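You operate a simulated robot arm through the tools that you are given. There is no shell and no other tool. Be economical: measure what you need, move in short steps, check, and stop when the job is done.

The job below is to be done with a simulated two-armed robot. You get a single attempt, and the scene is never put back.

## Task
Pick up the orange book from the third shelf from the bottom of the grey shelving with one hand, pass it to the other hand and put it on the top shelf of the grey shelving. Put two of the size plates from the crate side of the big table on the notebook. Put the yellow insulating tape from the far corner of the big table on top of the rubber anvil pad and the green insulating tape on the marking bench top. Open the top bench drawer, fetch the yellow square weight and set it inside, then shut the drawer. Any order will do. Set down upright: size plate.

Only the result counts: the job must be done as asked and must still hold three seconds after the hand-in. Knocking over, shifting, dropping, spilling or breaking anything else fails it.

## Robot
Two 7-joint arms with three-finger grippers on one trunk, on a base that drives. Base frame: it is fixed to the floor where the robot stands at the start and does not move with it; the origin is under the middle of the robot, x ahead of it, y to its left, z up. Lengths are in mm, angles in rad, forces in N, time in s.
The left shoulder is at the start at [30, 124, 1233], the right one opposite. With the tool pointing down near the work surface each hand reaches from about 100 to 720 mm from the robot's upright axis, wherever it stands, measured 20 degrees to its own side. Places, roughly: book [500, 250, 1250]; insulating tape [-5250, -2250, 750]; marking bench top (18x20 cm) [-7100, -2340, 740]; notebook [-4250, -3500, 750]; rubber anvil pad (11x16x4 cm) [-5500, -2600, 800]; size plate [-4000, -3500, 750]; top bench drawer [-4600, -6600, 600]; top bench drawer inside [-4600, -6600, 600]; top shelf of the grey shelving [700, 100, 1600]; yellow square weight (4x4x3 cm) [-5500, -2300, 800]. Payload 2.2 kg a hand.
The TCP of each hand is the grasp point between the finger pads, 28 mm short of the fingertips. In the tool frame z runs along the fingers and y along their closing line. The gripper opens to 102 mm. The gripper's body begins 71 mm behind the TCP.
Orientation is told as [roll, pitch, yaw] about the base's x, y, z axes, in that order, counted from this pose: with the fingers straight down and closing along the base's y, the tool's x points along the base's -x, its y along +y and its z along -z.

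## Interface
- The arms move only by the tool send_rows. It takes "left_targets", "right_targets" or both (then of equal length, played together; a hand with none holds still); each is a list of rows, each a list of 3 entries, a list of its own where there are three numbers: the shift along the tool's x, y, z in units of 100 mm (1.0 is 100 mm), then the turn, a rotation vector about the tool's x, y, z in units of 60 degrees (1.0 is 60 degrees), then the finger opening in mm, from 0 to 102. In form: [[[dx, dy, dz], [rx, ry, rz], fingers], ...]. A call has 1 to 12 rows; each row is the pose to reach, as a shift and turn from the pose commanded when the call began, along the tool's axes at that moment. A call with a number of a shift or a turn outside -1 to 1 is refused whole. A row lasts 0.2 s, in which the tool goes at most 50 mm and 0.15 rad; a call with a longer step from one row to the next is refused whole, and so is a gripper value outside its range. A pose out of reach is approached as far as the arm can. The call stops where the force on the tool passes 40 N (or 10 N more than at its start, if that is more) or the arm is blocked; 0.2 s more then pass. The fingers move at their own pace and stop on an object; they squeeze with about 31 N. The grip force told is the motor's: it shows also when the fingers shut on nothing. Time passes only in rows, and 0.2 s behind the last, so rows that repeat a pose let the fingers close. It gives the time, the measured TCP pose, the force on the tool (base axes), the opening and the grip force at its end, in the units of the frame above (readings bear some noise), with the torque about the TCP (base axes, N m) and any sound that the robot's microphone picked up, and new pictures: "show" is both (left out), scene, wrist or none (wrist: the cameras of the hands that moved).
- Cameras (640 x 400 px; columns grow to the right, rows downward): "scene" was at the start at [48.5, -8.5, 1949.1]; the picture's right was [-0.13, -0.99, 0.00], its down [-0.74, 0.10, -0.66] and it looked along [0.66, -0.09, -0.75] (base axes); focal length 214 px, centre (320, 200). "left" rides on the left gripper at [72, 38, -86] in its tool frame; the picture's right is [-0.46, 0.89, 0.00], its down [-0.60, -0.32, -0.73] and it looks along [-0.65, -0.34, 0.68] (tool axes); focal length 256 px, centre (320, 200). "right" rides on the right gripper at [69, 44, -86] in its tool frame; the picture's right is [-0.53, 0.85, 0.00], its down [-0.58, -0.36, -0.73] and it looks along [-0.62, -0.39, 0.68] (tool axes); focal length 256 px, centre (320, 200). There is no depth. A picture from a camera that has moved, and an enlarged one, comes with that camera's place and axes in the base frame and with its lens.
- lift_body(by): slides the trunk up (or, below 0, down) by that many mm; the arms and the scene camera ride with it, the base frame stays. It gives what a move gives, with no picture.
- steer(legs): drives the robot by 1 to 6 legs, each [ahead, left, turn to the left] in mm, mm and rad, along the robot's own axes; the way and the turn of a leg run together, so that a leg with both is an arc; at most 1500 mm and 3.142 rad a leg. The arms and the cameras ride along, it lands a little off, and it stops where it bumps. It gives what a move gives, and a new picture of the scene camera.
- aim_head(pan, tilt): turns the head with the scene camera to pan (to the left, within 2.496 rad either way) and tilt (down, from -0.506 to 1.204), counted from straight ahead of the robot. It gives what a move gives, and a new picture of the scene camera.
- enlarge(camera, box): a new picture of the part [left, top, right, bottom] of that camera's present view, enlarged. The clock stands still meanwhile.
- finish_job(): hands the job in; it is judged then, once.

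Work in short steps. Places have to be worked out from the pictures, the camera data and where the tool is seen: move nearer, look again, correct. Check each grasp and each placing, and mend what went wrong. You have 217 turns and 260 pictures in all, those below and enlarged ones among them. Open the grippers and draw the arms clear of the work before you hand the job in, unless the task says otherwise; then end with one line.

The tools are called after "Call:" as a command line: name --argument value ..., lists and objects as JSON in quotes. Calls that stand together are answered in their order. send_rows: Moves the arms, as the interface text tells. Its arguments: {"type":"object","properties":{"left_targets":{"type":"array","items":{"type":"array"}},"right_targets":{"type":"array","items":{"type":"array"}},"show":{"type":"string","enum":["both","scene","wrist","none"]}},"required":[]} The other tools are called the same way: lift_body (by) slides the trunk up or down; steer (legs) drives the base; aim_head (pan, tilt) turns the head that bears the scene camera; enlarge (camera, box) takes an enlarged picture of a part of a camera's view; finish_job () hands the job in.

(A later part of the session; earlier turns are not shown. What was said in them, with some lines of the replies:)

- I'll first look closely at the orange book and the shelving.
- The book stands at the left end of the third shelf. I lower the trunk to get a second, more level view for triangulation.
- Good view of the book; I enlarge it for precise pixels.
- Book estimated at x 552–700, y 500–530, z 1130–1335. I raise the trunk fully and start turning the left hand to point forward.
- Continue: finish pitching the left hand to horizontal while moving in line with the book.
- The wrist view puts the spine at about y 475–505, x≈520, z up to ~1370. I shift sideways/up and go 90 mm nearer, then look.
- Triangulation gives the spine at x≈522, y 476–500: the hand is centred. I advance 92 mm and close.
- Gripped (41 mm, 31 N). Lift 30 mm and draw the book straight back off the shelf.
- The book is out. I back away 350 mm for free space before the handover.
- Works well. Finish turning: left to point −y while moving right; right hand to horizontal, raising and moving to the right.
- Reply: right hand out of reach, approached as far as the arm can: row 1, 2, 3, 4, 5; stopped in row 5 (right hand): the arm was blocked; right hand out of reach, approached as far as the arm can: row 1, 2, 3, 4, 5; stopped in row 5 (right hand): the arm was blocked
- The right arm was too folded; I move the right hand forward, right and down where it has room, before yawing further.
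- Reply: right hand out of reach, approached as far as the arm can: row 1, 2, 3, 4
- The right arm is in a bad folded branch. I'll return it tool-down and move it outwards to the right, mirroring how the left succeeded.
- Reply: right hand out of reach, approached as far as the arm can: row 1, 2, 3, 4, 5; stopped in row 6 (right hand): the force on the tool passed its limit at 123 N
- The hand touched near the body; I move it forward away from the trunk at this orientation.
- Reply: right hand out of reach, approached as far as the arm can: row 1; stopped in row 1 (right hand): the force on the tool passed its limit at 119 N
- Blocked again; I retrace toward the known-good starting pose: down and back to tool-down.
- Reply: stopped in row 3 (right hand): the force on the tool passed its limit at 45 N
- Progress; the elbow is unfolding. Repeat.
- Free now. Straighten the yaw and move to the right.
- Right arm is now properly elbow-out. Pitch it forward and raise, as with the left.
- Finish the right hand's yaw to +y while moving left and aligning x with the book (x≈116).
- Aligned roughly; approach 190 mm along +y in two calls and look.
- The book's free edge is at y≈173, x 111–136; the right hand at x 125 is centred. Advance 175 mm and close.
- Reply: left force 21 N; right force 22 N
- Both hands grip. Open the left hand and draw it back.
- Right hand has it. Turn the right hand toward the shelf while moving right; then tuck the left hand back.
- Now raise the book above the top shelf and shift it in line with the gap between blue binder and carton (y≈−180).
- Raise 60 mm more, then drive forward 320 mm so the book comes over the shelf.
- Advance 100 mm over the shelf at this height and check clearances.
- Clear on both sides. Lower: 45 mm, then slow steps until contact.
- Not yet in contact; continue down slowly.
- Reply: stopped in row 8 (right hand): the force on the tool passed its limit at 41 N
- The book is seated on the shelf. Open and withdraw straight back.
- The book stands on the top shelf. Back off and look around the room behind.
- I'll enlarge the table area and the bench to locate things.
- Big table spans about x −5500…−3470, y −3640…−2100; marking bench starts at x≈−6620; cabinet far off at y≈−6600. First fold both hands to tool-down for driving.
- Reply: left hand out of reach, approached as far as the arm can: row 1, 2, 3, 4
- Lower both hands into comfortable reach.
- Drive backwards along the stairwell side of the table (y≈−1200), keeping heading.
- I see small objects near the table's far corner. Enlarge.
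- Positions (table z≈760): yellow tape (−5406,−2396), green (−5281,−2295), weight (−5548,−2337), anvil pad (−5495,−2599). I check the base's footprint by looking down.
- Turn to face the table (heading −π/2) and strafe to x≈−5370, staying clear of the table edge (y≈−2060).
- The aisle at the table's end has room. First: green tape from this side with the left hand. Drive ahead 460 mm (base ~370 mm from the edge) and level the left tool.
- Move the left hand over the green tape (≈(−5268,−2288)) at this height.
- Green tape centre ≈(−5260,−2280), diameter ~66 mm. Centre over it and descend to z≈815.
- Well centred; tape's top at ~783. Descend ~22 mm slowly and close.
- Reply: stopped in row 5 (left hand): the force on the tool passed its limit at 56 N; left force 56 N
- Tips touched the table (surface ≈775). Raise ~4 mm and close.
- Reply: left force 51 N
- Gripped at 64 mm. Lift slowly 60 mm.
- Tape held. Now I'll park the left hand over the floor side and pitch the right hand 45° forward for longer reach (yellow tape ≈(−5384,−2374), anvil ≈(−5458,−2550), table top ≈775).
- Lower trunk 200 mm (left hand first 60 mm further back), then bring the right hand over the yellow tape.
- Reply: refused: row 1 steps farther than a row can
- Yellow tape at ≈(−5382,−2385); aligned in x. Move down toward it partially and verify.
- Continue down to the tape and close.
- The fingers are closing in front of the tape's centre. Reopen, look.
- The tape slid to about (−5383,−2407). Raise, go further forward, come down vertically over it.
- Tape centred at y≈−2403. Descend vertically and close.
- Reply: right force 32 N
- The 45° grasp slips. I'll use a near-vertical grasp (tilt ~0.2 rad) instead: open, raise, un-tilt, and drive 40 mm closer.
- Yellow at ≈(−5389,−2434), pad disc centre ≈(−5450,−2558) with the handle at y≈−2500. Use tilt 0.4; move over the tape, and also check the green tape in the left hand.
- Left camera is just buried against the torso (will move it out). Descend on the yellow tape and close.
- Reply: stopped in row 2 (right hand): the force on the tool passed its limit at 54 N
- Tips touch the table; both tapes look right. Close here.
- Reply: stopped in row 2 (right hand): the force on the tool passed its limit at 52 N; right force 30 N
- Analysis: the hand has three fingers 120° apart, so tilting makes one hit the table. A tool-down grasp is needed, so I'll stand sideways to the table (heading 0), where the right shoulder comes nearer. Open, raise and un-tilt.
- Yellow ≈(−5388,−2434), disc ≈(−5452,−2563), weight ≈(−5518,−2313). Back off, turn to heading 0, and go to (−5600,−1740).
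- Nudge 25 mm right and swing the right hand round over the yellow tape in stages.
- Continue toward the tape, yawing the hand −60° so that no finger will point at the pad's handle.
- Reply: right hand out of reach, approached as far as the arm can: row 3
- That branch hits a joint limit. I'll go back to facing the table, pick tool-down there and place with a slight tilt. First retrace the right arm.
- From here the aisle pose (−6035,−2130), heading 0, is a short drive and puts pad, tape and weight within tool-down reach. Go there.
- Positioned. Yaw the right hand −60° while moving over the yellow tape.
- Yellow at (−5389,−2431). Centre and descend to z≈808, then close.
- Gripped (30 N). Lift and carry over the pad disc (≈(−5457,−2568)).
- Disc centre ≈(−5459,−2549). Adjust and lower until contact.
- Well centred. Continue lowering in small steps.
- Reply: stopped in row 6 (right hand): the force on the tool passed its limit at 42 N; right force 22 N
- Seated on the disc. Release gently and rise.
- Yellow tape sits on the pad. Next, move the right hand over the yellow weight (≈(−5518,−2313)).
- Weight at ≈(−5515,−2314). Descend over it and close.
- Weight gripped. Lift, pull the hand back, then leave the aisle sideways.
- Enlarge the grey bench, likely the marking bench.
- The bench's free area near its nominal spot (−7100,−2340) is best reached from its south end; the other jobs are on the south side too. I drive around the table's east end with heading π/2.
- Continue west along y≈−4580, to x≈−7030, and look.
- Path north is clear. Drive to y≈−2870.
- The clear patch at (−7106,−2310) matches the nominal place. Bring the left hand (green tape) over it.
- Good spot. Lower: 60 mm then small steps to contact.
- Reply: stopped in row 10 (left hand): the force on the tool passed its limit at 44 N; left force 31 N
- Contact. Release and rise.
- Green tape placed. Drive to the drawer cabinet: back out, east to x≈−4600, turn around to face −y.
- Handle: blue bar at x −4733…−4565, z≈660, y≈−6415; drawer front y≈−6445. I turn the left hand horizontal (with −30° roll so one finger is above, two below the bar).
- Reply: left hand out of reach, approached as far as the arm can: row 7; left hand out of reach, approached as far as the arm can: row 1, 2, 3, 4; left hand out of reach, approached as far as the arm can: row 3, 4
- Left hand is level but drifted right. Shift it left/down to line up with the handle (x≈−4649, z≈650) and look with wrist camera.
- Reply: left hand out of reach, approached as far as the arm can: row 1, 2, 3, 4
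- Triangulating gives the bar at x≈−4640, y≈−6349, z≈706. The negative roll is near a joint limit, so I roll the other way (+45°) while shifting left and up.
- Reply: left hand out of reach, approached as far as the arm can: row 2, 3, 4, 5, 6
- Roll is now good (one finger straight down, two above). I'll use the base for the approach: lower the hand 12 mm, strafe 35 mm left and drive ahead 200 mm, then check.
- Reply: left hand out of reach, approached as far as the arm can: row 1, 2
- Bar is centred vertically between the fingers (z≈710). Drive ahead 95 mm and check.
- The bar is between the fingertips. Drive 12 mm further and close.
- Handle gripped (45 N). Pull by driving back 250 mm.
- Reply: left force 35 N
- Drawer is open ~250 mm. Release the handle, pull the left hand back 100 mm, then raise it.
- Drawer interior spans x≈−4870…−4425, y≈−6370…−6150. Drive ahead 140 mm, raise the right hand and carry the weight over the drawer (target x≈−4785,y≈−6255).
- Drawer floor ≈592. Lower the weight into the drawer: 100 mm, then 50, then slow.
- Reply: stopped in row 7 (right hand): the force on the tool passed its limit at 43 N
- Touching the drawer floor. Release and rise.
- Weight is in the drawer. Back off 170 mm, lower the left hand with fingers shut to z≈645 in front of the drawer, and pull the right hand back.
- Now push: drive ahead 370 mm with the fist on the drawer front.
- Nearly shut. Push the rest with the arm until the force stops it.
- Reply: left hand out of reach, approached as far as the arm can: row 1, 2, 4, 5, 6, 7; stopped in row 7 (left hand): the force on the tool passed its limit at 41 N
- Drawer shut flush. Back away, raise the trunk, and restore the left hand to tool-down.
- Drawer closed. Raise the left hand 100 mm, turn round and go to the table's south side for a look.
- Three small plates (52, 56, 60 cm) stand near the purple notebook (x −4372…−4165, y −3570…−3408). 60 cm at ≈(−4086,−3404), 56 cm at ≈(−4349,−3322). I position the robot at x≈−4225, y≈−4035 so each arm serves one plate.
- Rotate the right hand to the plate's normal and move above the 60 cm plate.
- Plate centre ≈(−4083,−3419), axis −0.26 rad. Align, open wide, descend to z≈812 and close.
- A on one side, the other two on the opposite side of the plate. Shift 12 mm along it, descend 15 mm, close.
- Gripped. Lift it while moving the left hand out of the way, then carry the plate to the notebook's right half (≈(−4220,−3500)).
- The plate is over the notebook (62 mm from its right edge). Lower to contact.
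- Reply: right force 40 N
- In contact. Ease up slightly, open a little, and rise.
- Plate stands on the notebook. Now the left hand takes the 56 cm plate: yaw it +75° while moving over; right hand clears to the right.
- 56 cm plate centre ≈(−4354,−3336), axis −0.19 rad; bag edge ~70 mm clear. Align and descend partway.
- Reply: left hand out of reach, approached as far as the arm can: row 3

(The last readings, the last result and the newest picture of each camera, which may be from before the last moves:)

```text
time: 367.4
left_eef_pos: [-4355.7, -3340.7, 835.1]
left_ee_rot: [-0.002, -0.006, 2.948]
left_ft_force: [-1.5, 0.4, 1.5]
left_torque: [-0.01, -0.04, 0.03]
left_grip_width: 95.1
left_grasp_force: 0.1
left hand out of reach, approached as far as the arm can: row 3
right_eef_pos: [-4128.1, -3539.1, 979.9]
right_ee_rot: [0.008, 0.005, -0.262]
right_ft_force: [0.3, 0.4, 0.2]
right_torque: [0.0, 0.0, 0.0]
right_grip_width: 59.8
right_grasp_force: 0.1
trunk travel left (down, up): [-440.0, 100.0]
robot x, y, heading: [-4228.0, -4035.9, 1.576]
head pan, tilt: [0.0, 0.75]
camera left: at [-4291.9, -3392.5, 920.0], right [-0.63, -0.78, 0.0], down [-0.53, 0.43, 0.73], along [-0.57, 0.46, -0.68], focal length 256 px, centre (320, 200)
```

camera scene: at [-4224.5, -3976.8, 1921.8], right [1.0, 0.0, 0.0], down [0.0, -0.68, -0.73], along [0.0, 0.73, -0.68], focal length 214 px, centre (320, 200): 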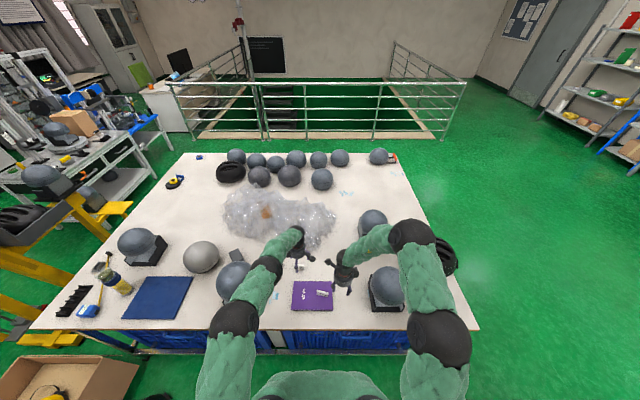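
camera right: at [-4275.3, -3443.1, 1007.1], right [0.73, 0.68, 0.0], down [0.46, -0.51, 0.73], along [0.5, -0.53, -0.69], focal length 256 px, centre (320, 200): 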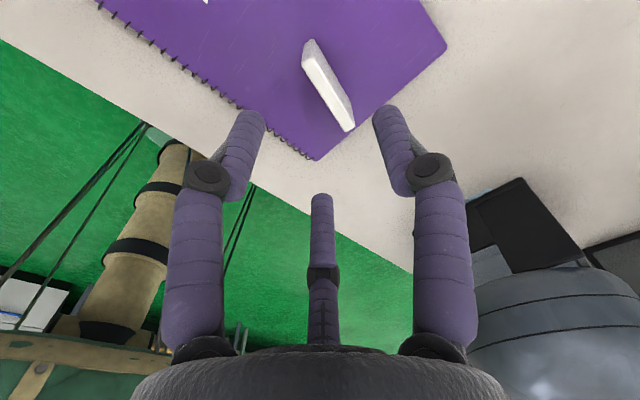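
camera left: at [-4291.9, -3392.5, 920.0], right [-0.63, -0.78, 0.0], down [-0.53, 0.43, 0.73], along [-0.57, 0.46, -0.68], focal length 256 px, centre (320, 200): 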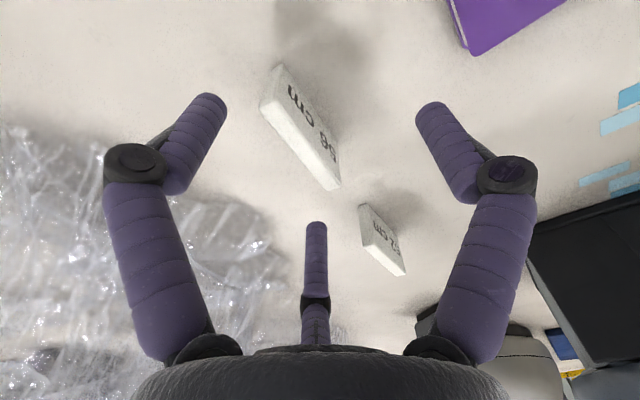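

Slightly short of reach; drive 20 mm ahead (still clear of the table) and recheck.

Call:
steer --legs '[[20, 0, 0]]'

Call:
enlarge --camera "left" --box '[0, 0, 640, 400]'

```text
time: 368.2
left_eef_pos: [-4355.4, -3321.5, 834.8]
left_ee_rot: [0.002, -0.005, 2.947]
left_ft_force: [0.0, 0.0, 0.4]
left_torque: [0.01, 0.01, 0.0]
left_grip_width: 94.7
left_grasp_force: 0.0
right_eef_pos: [-4129.3, -3519.7, 981.0]
right_ee_rot: [0.008, 0.004, -0.262]
right_ft_force: [0.6, 0.2, -0.6]
right_torque: [-0.02, -0.02, 0.0]
right_grip_width: 59.8
right_grasp_force: 0.0
trunk travel left (down, up): [-440.0, 100.0]
robot x, y, heading: [-4225.7, -4012.6, 1.574]
head pan, tilt: [0.0, 0.75]
camera scene: at [-4224.9, -3958.9, 1922.0], right [1.0, 0.0, 0.0], down [0.0, -0.68, -0.73], along [0.0, 0.73, -0.68], focal length 214 px, centre (320, 200)
```

scene: 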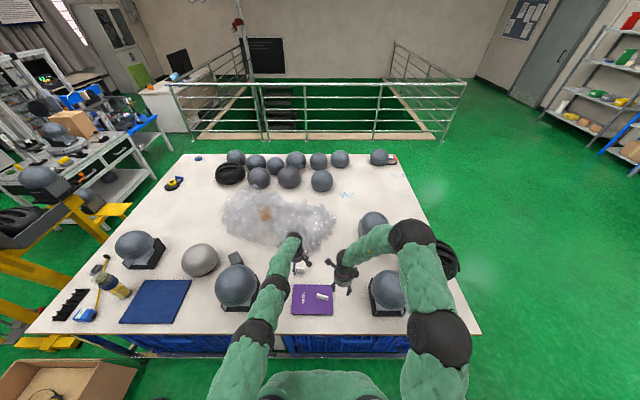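

```text
1.00 times, centred on (320, 200) of left (not enlarged: the box is as wide or as high as the picture)
camera zoom: at [-4291.2, -3373.6, 920.1], right [-0.63, -0.78, 0.0], down [-0.53, 0.43, 0.73], along [-0.57, 0.46, -0.68], focal length 256 px, centre (320, 200)
```

zoom: 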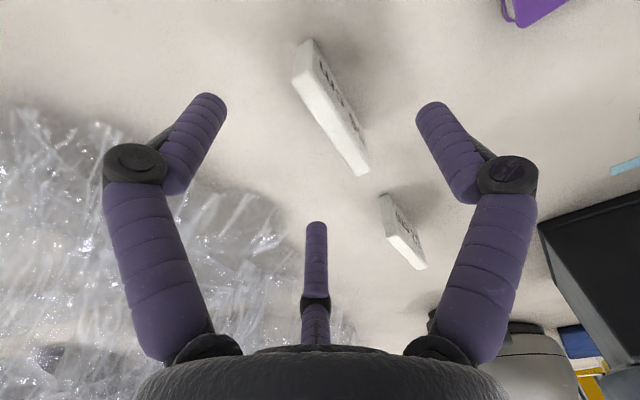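

Centred well. Descend 21 mm and close.

Call:
send_rows --left_targets '[[[0.1, 0.05, 0.1], [0, 0, 0], 95], [[0.1, 0.05, 0.2], [0, 0, 0], 95], [[0.1, 0.05, 0.22], [0, 0, 0], 60], [[0.1, 0.05, 0.22], [0, 0, 0], 30], [[0.1, 0.05, 0.22], [0, 0, 0], 5], [[0.1, 0.05, 0.22], [0, 0, 0], 5]]' --show "wrist"

```text
time: 369.6
left_eef_pos: [-4345.5, -3330.6, 814.1]
left_ee_rot: [0.002, -0.006, 2.949]
left_ft_force: [0.2, 1.4, 1.1]
left_torque: [-0.03, 0.04, -0.01]
left_grip_width: 14.7
left_grasp_force: 30.8
left hand out of reach, approached as far as the arm can: row 2, 3, 4, 5, 6
right_eef_pos: [-4129.2, -3518.4, 981.0]
right_ee_rot: [0.007, 0.003, -0.26]
right_ft_force: [-0.3, -0.1, 0.0]
right_torque: [-0.03, 0.03, 0.0]
right_grip_width: 59.8
right_grasp_force: 0.1
trunk travel left (down, up): [-440.0, 100.0]
robot x, y, heading: [-4223.0, -4010.3, 1.574]
head pan, tilt: [0.0, 0.75]
camera left: at [-4281.4, -3382.9, 899.4], right [-0.63, -0.78, 0.0], down [-0.53, 0.43, 0.73], along [-0.57, 0.46, -0.68], focal length 256 px, centre (320, 200)
```

left: 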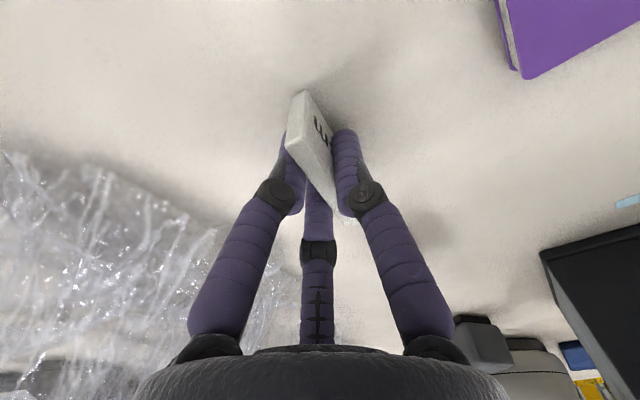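

Gripped. Lift and carry to the notebook's left half (≈(−4318,−3490)).

Call:
send_rows --left_targets '[[[0, 0, -0.2], [0, 0, 0], 5], [[0, 0, -0.5], [0, 0, 0], 5], [[0, 0.2, -0.7], [0, 0, 0], 5], [[0.15, 0.5, -0.7], [0, 0, 0], 5], [[0.29, 0.76, -0.7], [0, 0, 0], 5]]' --show "none"

Call:
send_rows --left_targets '[[[0.15, 0.38, 0], [0, 0, 0], 5], [[0.29, 0.76, 0], [0, 0, 0], 5], [[0.29, 0.76, 0], [0, 0, 0], 5]]' --show "both"

```text
time: 370.8
left_eef_pos: [-4328.5, -3413.6, 884.2]
left_ee_rot: [0.0, -0.009, 2.949]
left_ft_force: [0.7, -0.1, 0.3]
left_torque: [0.04, 0.01, 0.01]
left_grip_width: 14.6
left_grasp_force: 30.7
right_eef_pos: [-4127.8, -3520.1, 980.7]
right_ee_rot: [0.008, 0.002, -0.262]
right_ft_force: [-0.4, 0.4, 0.4]
right_torque: [-0.01, 0.03, 0.0]
right_grip_width: 59.9
right_grasp_force: 0.0
trunk travel left (down, up): [-440.0, 100.0]
robot x, y, heading: [-4225.4, -4011.2, 1.573]
head pan, tilt: [0.0, 0.75]
```

```text
time: 371.6
left_eef_pos: [-4316.8, -3493.1, 882.5]
left_ee_rot: [0.001, -0.006, 2.946]
left_ft_force: [0.4, -0.4, -0.5]
left_torque: [-0.01, 0.03, 0.05]
left_grip_width: 14.8
left_grasp_force: 31.3
right_eef_pos: [-4128.1, -3518.9, 980.9]
right_ee_rot: [0.008, 0.002, -0.262]
right_ft_force: [0.8, -0.2, 0.0]
right_torque: [-0.04, 0.0, -0.01]
right_grip_width: 60.2
right_grasp_force: 0.0
trunk travel left (down, up): [-440.0, 100.0]
robot x, y, heading: [-4227.0, -4014.2, 1.568]
head pan, tilt: [0.0, 0.75]
camera scene: at [-4225.1, -3957.1, 1921.8], right [1.0, 0.0, 0.0], down [0.0, -0.68, -0.73], along [0.0, 0.73, -0.68], focal length 214 px, centre (320, 200)
camera left: at [-4252.7, -3544.2, 966.9], right [-0.63, -0.78, 0.0], down [-0.53, 0.43, 0.73], along [-0.57, 0.46, -0.68], focal length 256 px, centre (320, 200)
```

scene: 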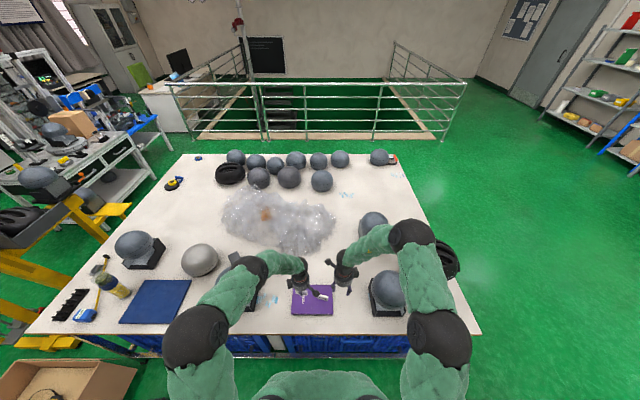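
left: 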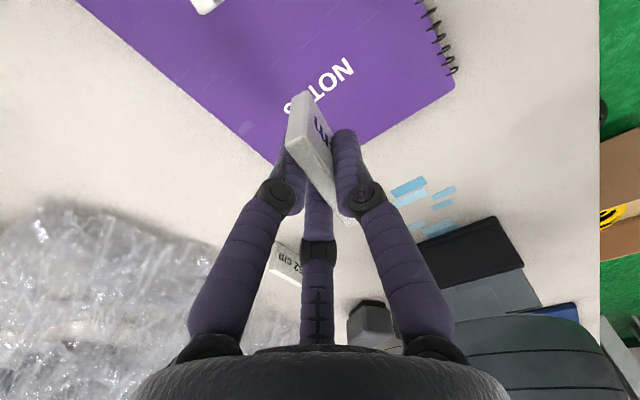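

Margins are fine (~58 mm from left edge). Lower to contact.

Call:
send_rows --left_targets '[[[0, 0, 0.2], [0, 0, 0], 5], [[0, 0, 0.38], [0, 0, 0], 5], [[0, 0, 0.42], [0, 0, 0], 5], [[0, 0, 0.45], [0, 0, 0], 5], [[0, 0, 0.48], [0, 0, 0], 5], [[0, 0, 0.51], [0, 0, 0], 5], [[0, 0, 0.54], [0, 0, 0], 5], [[0, 0, 0.57], [0, 0, 0], 5], [[0, 0, 0.6], [0, 0, 0], 5]]' --show "wrist"

```text
time: 373.6
left_eef_pos: [-4318.5, -3491.7, 827.7]
left_ee_rot: [-0.003, -0.007, 2.949]
left_ft_force: [-1.5, -7.2, 30.8]
left_torque: [-0.27, 0.13, -0.01]
left_grip_width: 14.6
left_grasp_force: 31.0
right_eef_pos: [-4128.1, -3521.4, 981.7]
right_ee_rot: [0.009, 0.004, -0.261]
right_ft_force: [-0.2, -0.7, 0.2]
right_torque: [0.0, 0.0, -0.01]
right_grip_width: 59.6
right_grasp_force: 0.0
trunk travel left (down, up): [-440.0, 100.0]
robot x, y, heading: [-4229.7, -4012.5, 1.571]
head pan, tilt: [0.0, 0.75]
camera left: at [-4254.1, -3543.6, 911.8], right [-0.63, -0.78, 0.0], down [-0.53, 0.42, 0.74], along [-0.58, 0.46, -0.68], focal length 256 px, centre (320, 200)
```

left: 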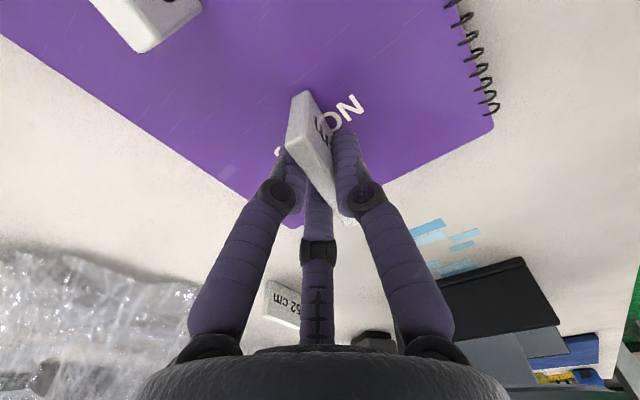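

In contact (31 N). Ease, open and rise.

Call:
send_rows --left_targets '[[[0, 0, -0.03], [0, 0, 0], 5], [[0, 0, -0.03], [0, 0, 0], 25], [[0, 0, -0.03], [0, 0, 0], 45], [[0, 0, -0.03], [0, 0, 0], 60], [[0, 0, -0.3], [0, 0, 0], 60], [[0, 0, -0.7], [0, 0, 0], 60], [[0, 0, -1.0], [0, 0, 0], 60]]' --show "wrist"

```text
time: 375.2
left_eef_pos: [-4317.7, -3491.5, 922.5]
left_ee_rot: [0.005, -0.006, 2.948]
left_ft_force: [-0.5, -0.6, -0.7]
left_torque: [0.05, 0.0, 0.05]
left_grip_width: 60.3
left_grasp_force: 0.2
right_eef_pos: [-4128.9, -3520.1, 980.8]
right_ee_rot: [0.007, 0.003, -0.261]
right_ft_force: [-0.4, -0.5, -0.6]
right_torque: [0.01, -0.01, 0.02]
right_grip_width: 59.8
right_grasp_force: 0.1
trunk travel left (down, up): [-440.0, 100.0]
robot x, y, heading: [-4226.0, -4013.1, 1.569]
head pan, tilt: [0.0, 0.75]
camera left: at [-4253.4, -3544.2, 1008.2], right [-0.63, -0.78, 0.01], down [-0.53, 0.43, 0.73], along [-0.57, 0.46, -0.68], focal length 256 px, centre (320, 200)
```

left: 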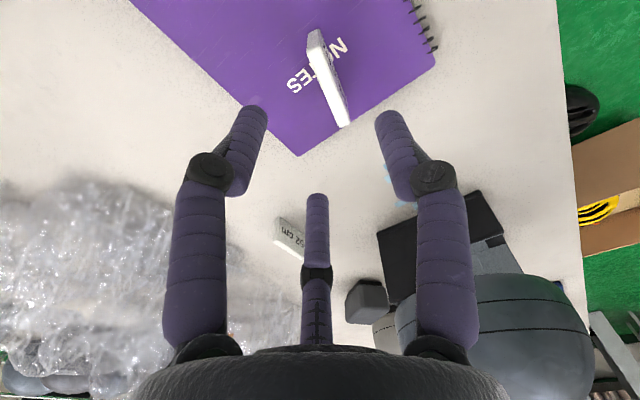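

Both plates stand on the notebook. Raise the trunk, back away and take a last look.

Call:
lift_body --by 100

Call:
steer --legs '[[-500, 0, 0]]'

Call:
enlarge --camera "scene" --box '[200, 130, 440, 280]'

```text
time: 376.5
left_eef_pos: [-4317.6, -3491.2, 1020.6]
left_ee_rot: [0.001, -0.004, 2.949]
left_ft_force: [-0.6, 0.0, -0.9]
left_torque: [0.04, -0.02, 0.03]
left_grip_width: 60.0
left_grasp_force: 0.0
right_eef_pos: [-4128.8, -3518.8, 1081.7]
right_ee_rot: [0.006, 0.003, -0.261]
right_ft_force: [0.6, -0.2, 0.0]
right_torque: [0.03, 0.0, -0.03]
right_grip_width: 60.0
right_grasp_force: 0.1
trunk travel left (down, up): [-540.0, 0.0]
robot x, y, heading: [-4229.5, -4008.2, 1.572]
head pan, tilt: [0.0, 0.75]
```

```text
time: 379.5
left_eef_pos: [-4311.6, -3996.5, 1022.6]
left_ee_rot: [0.001, -0.005, 2.935]
left_ft_force: [-0.2, -0.6, -0.6]
left_torque: [0.01, 0.03, 0.0]
left_grip_width: 59.7
left_grasp_force: 0.0
right_eef_pos: [-4123.2, -4027.9, 1079.6]
right_ee_rot: [0.006, 0.003, -0.276]
right_ft_force: [-0.1, -0.1, -0.5]
right_torque: [-0.03, 0.01, 0.01]
right_grip_width: 59.9
right_grasp_force: 0.1
trunk travel left (down, up): [-540.0, 0.0]
robot x, y, heading: [-4226.1, -4520.7, 1.558]
head pan, tilt: [0.0, 0.75]
camera scene: at [-4226.2, -4465.6, 2021.9], right [1.0, -0.01, 0.0], down [-0.01, -0.68, -0.73], along [0.01, 0.73, -0.68], focal length 214 px, centre (320, 200)
```

scene: 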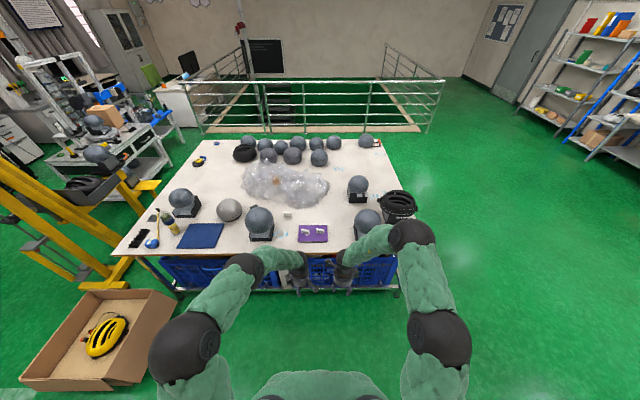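

```text
2.67 times, centred on (320, 205) of scene
camera zoom: at [-4226.2, -4465.6, 2021.9], right [1.0, -0.01, 0.0], down [-0.01, -0.68, -0.73], along [0.01, 0.73, -0.68], focal length 572 px, centre (320, 187)
```

zoom: 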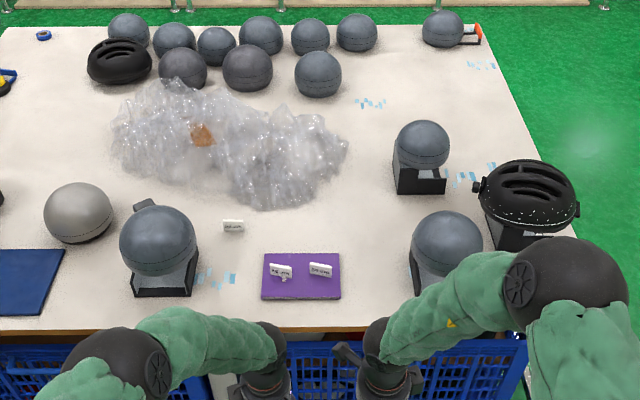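

Everything is in place: both plates stand on the notebook, the yellow tape is on the pad, the green tape is on the bench, the weight is in the shut drawer and the book is on the top shelf. The grippers are open and clear, so I hand in.

Call:
finish_job

```text
The job is handed in.
```

I finished every part of the job and handed it in, with both grippers open and the arms clear; no verdict came back.
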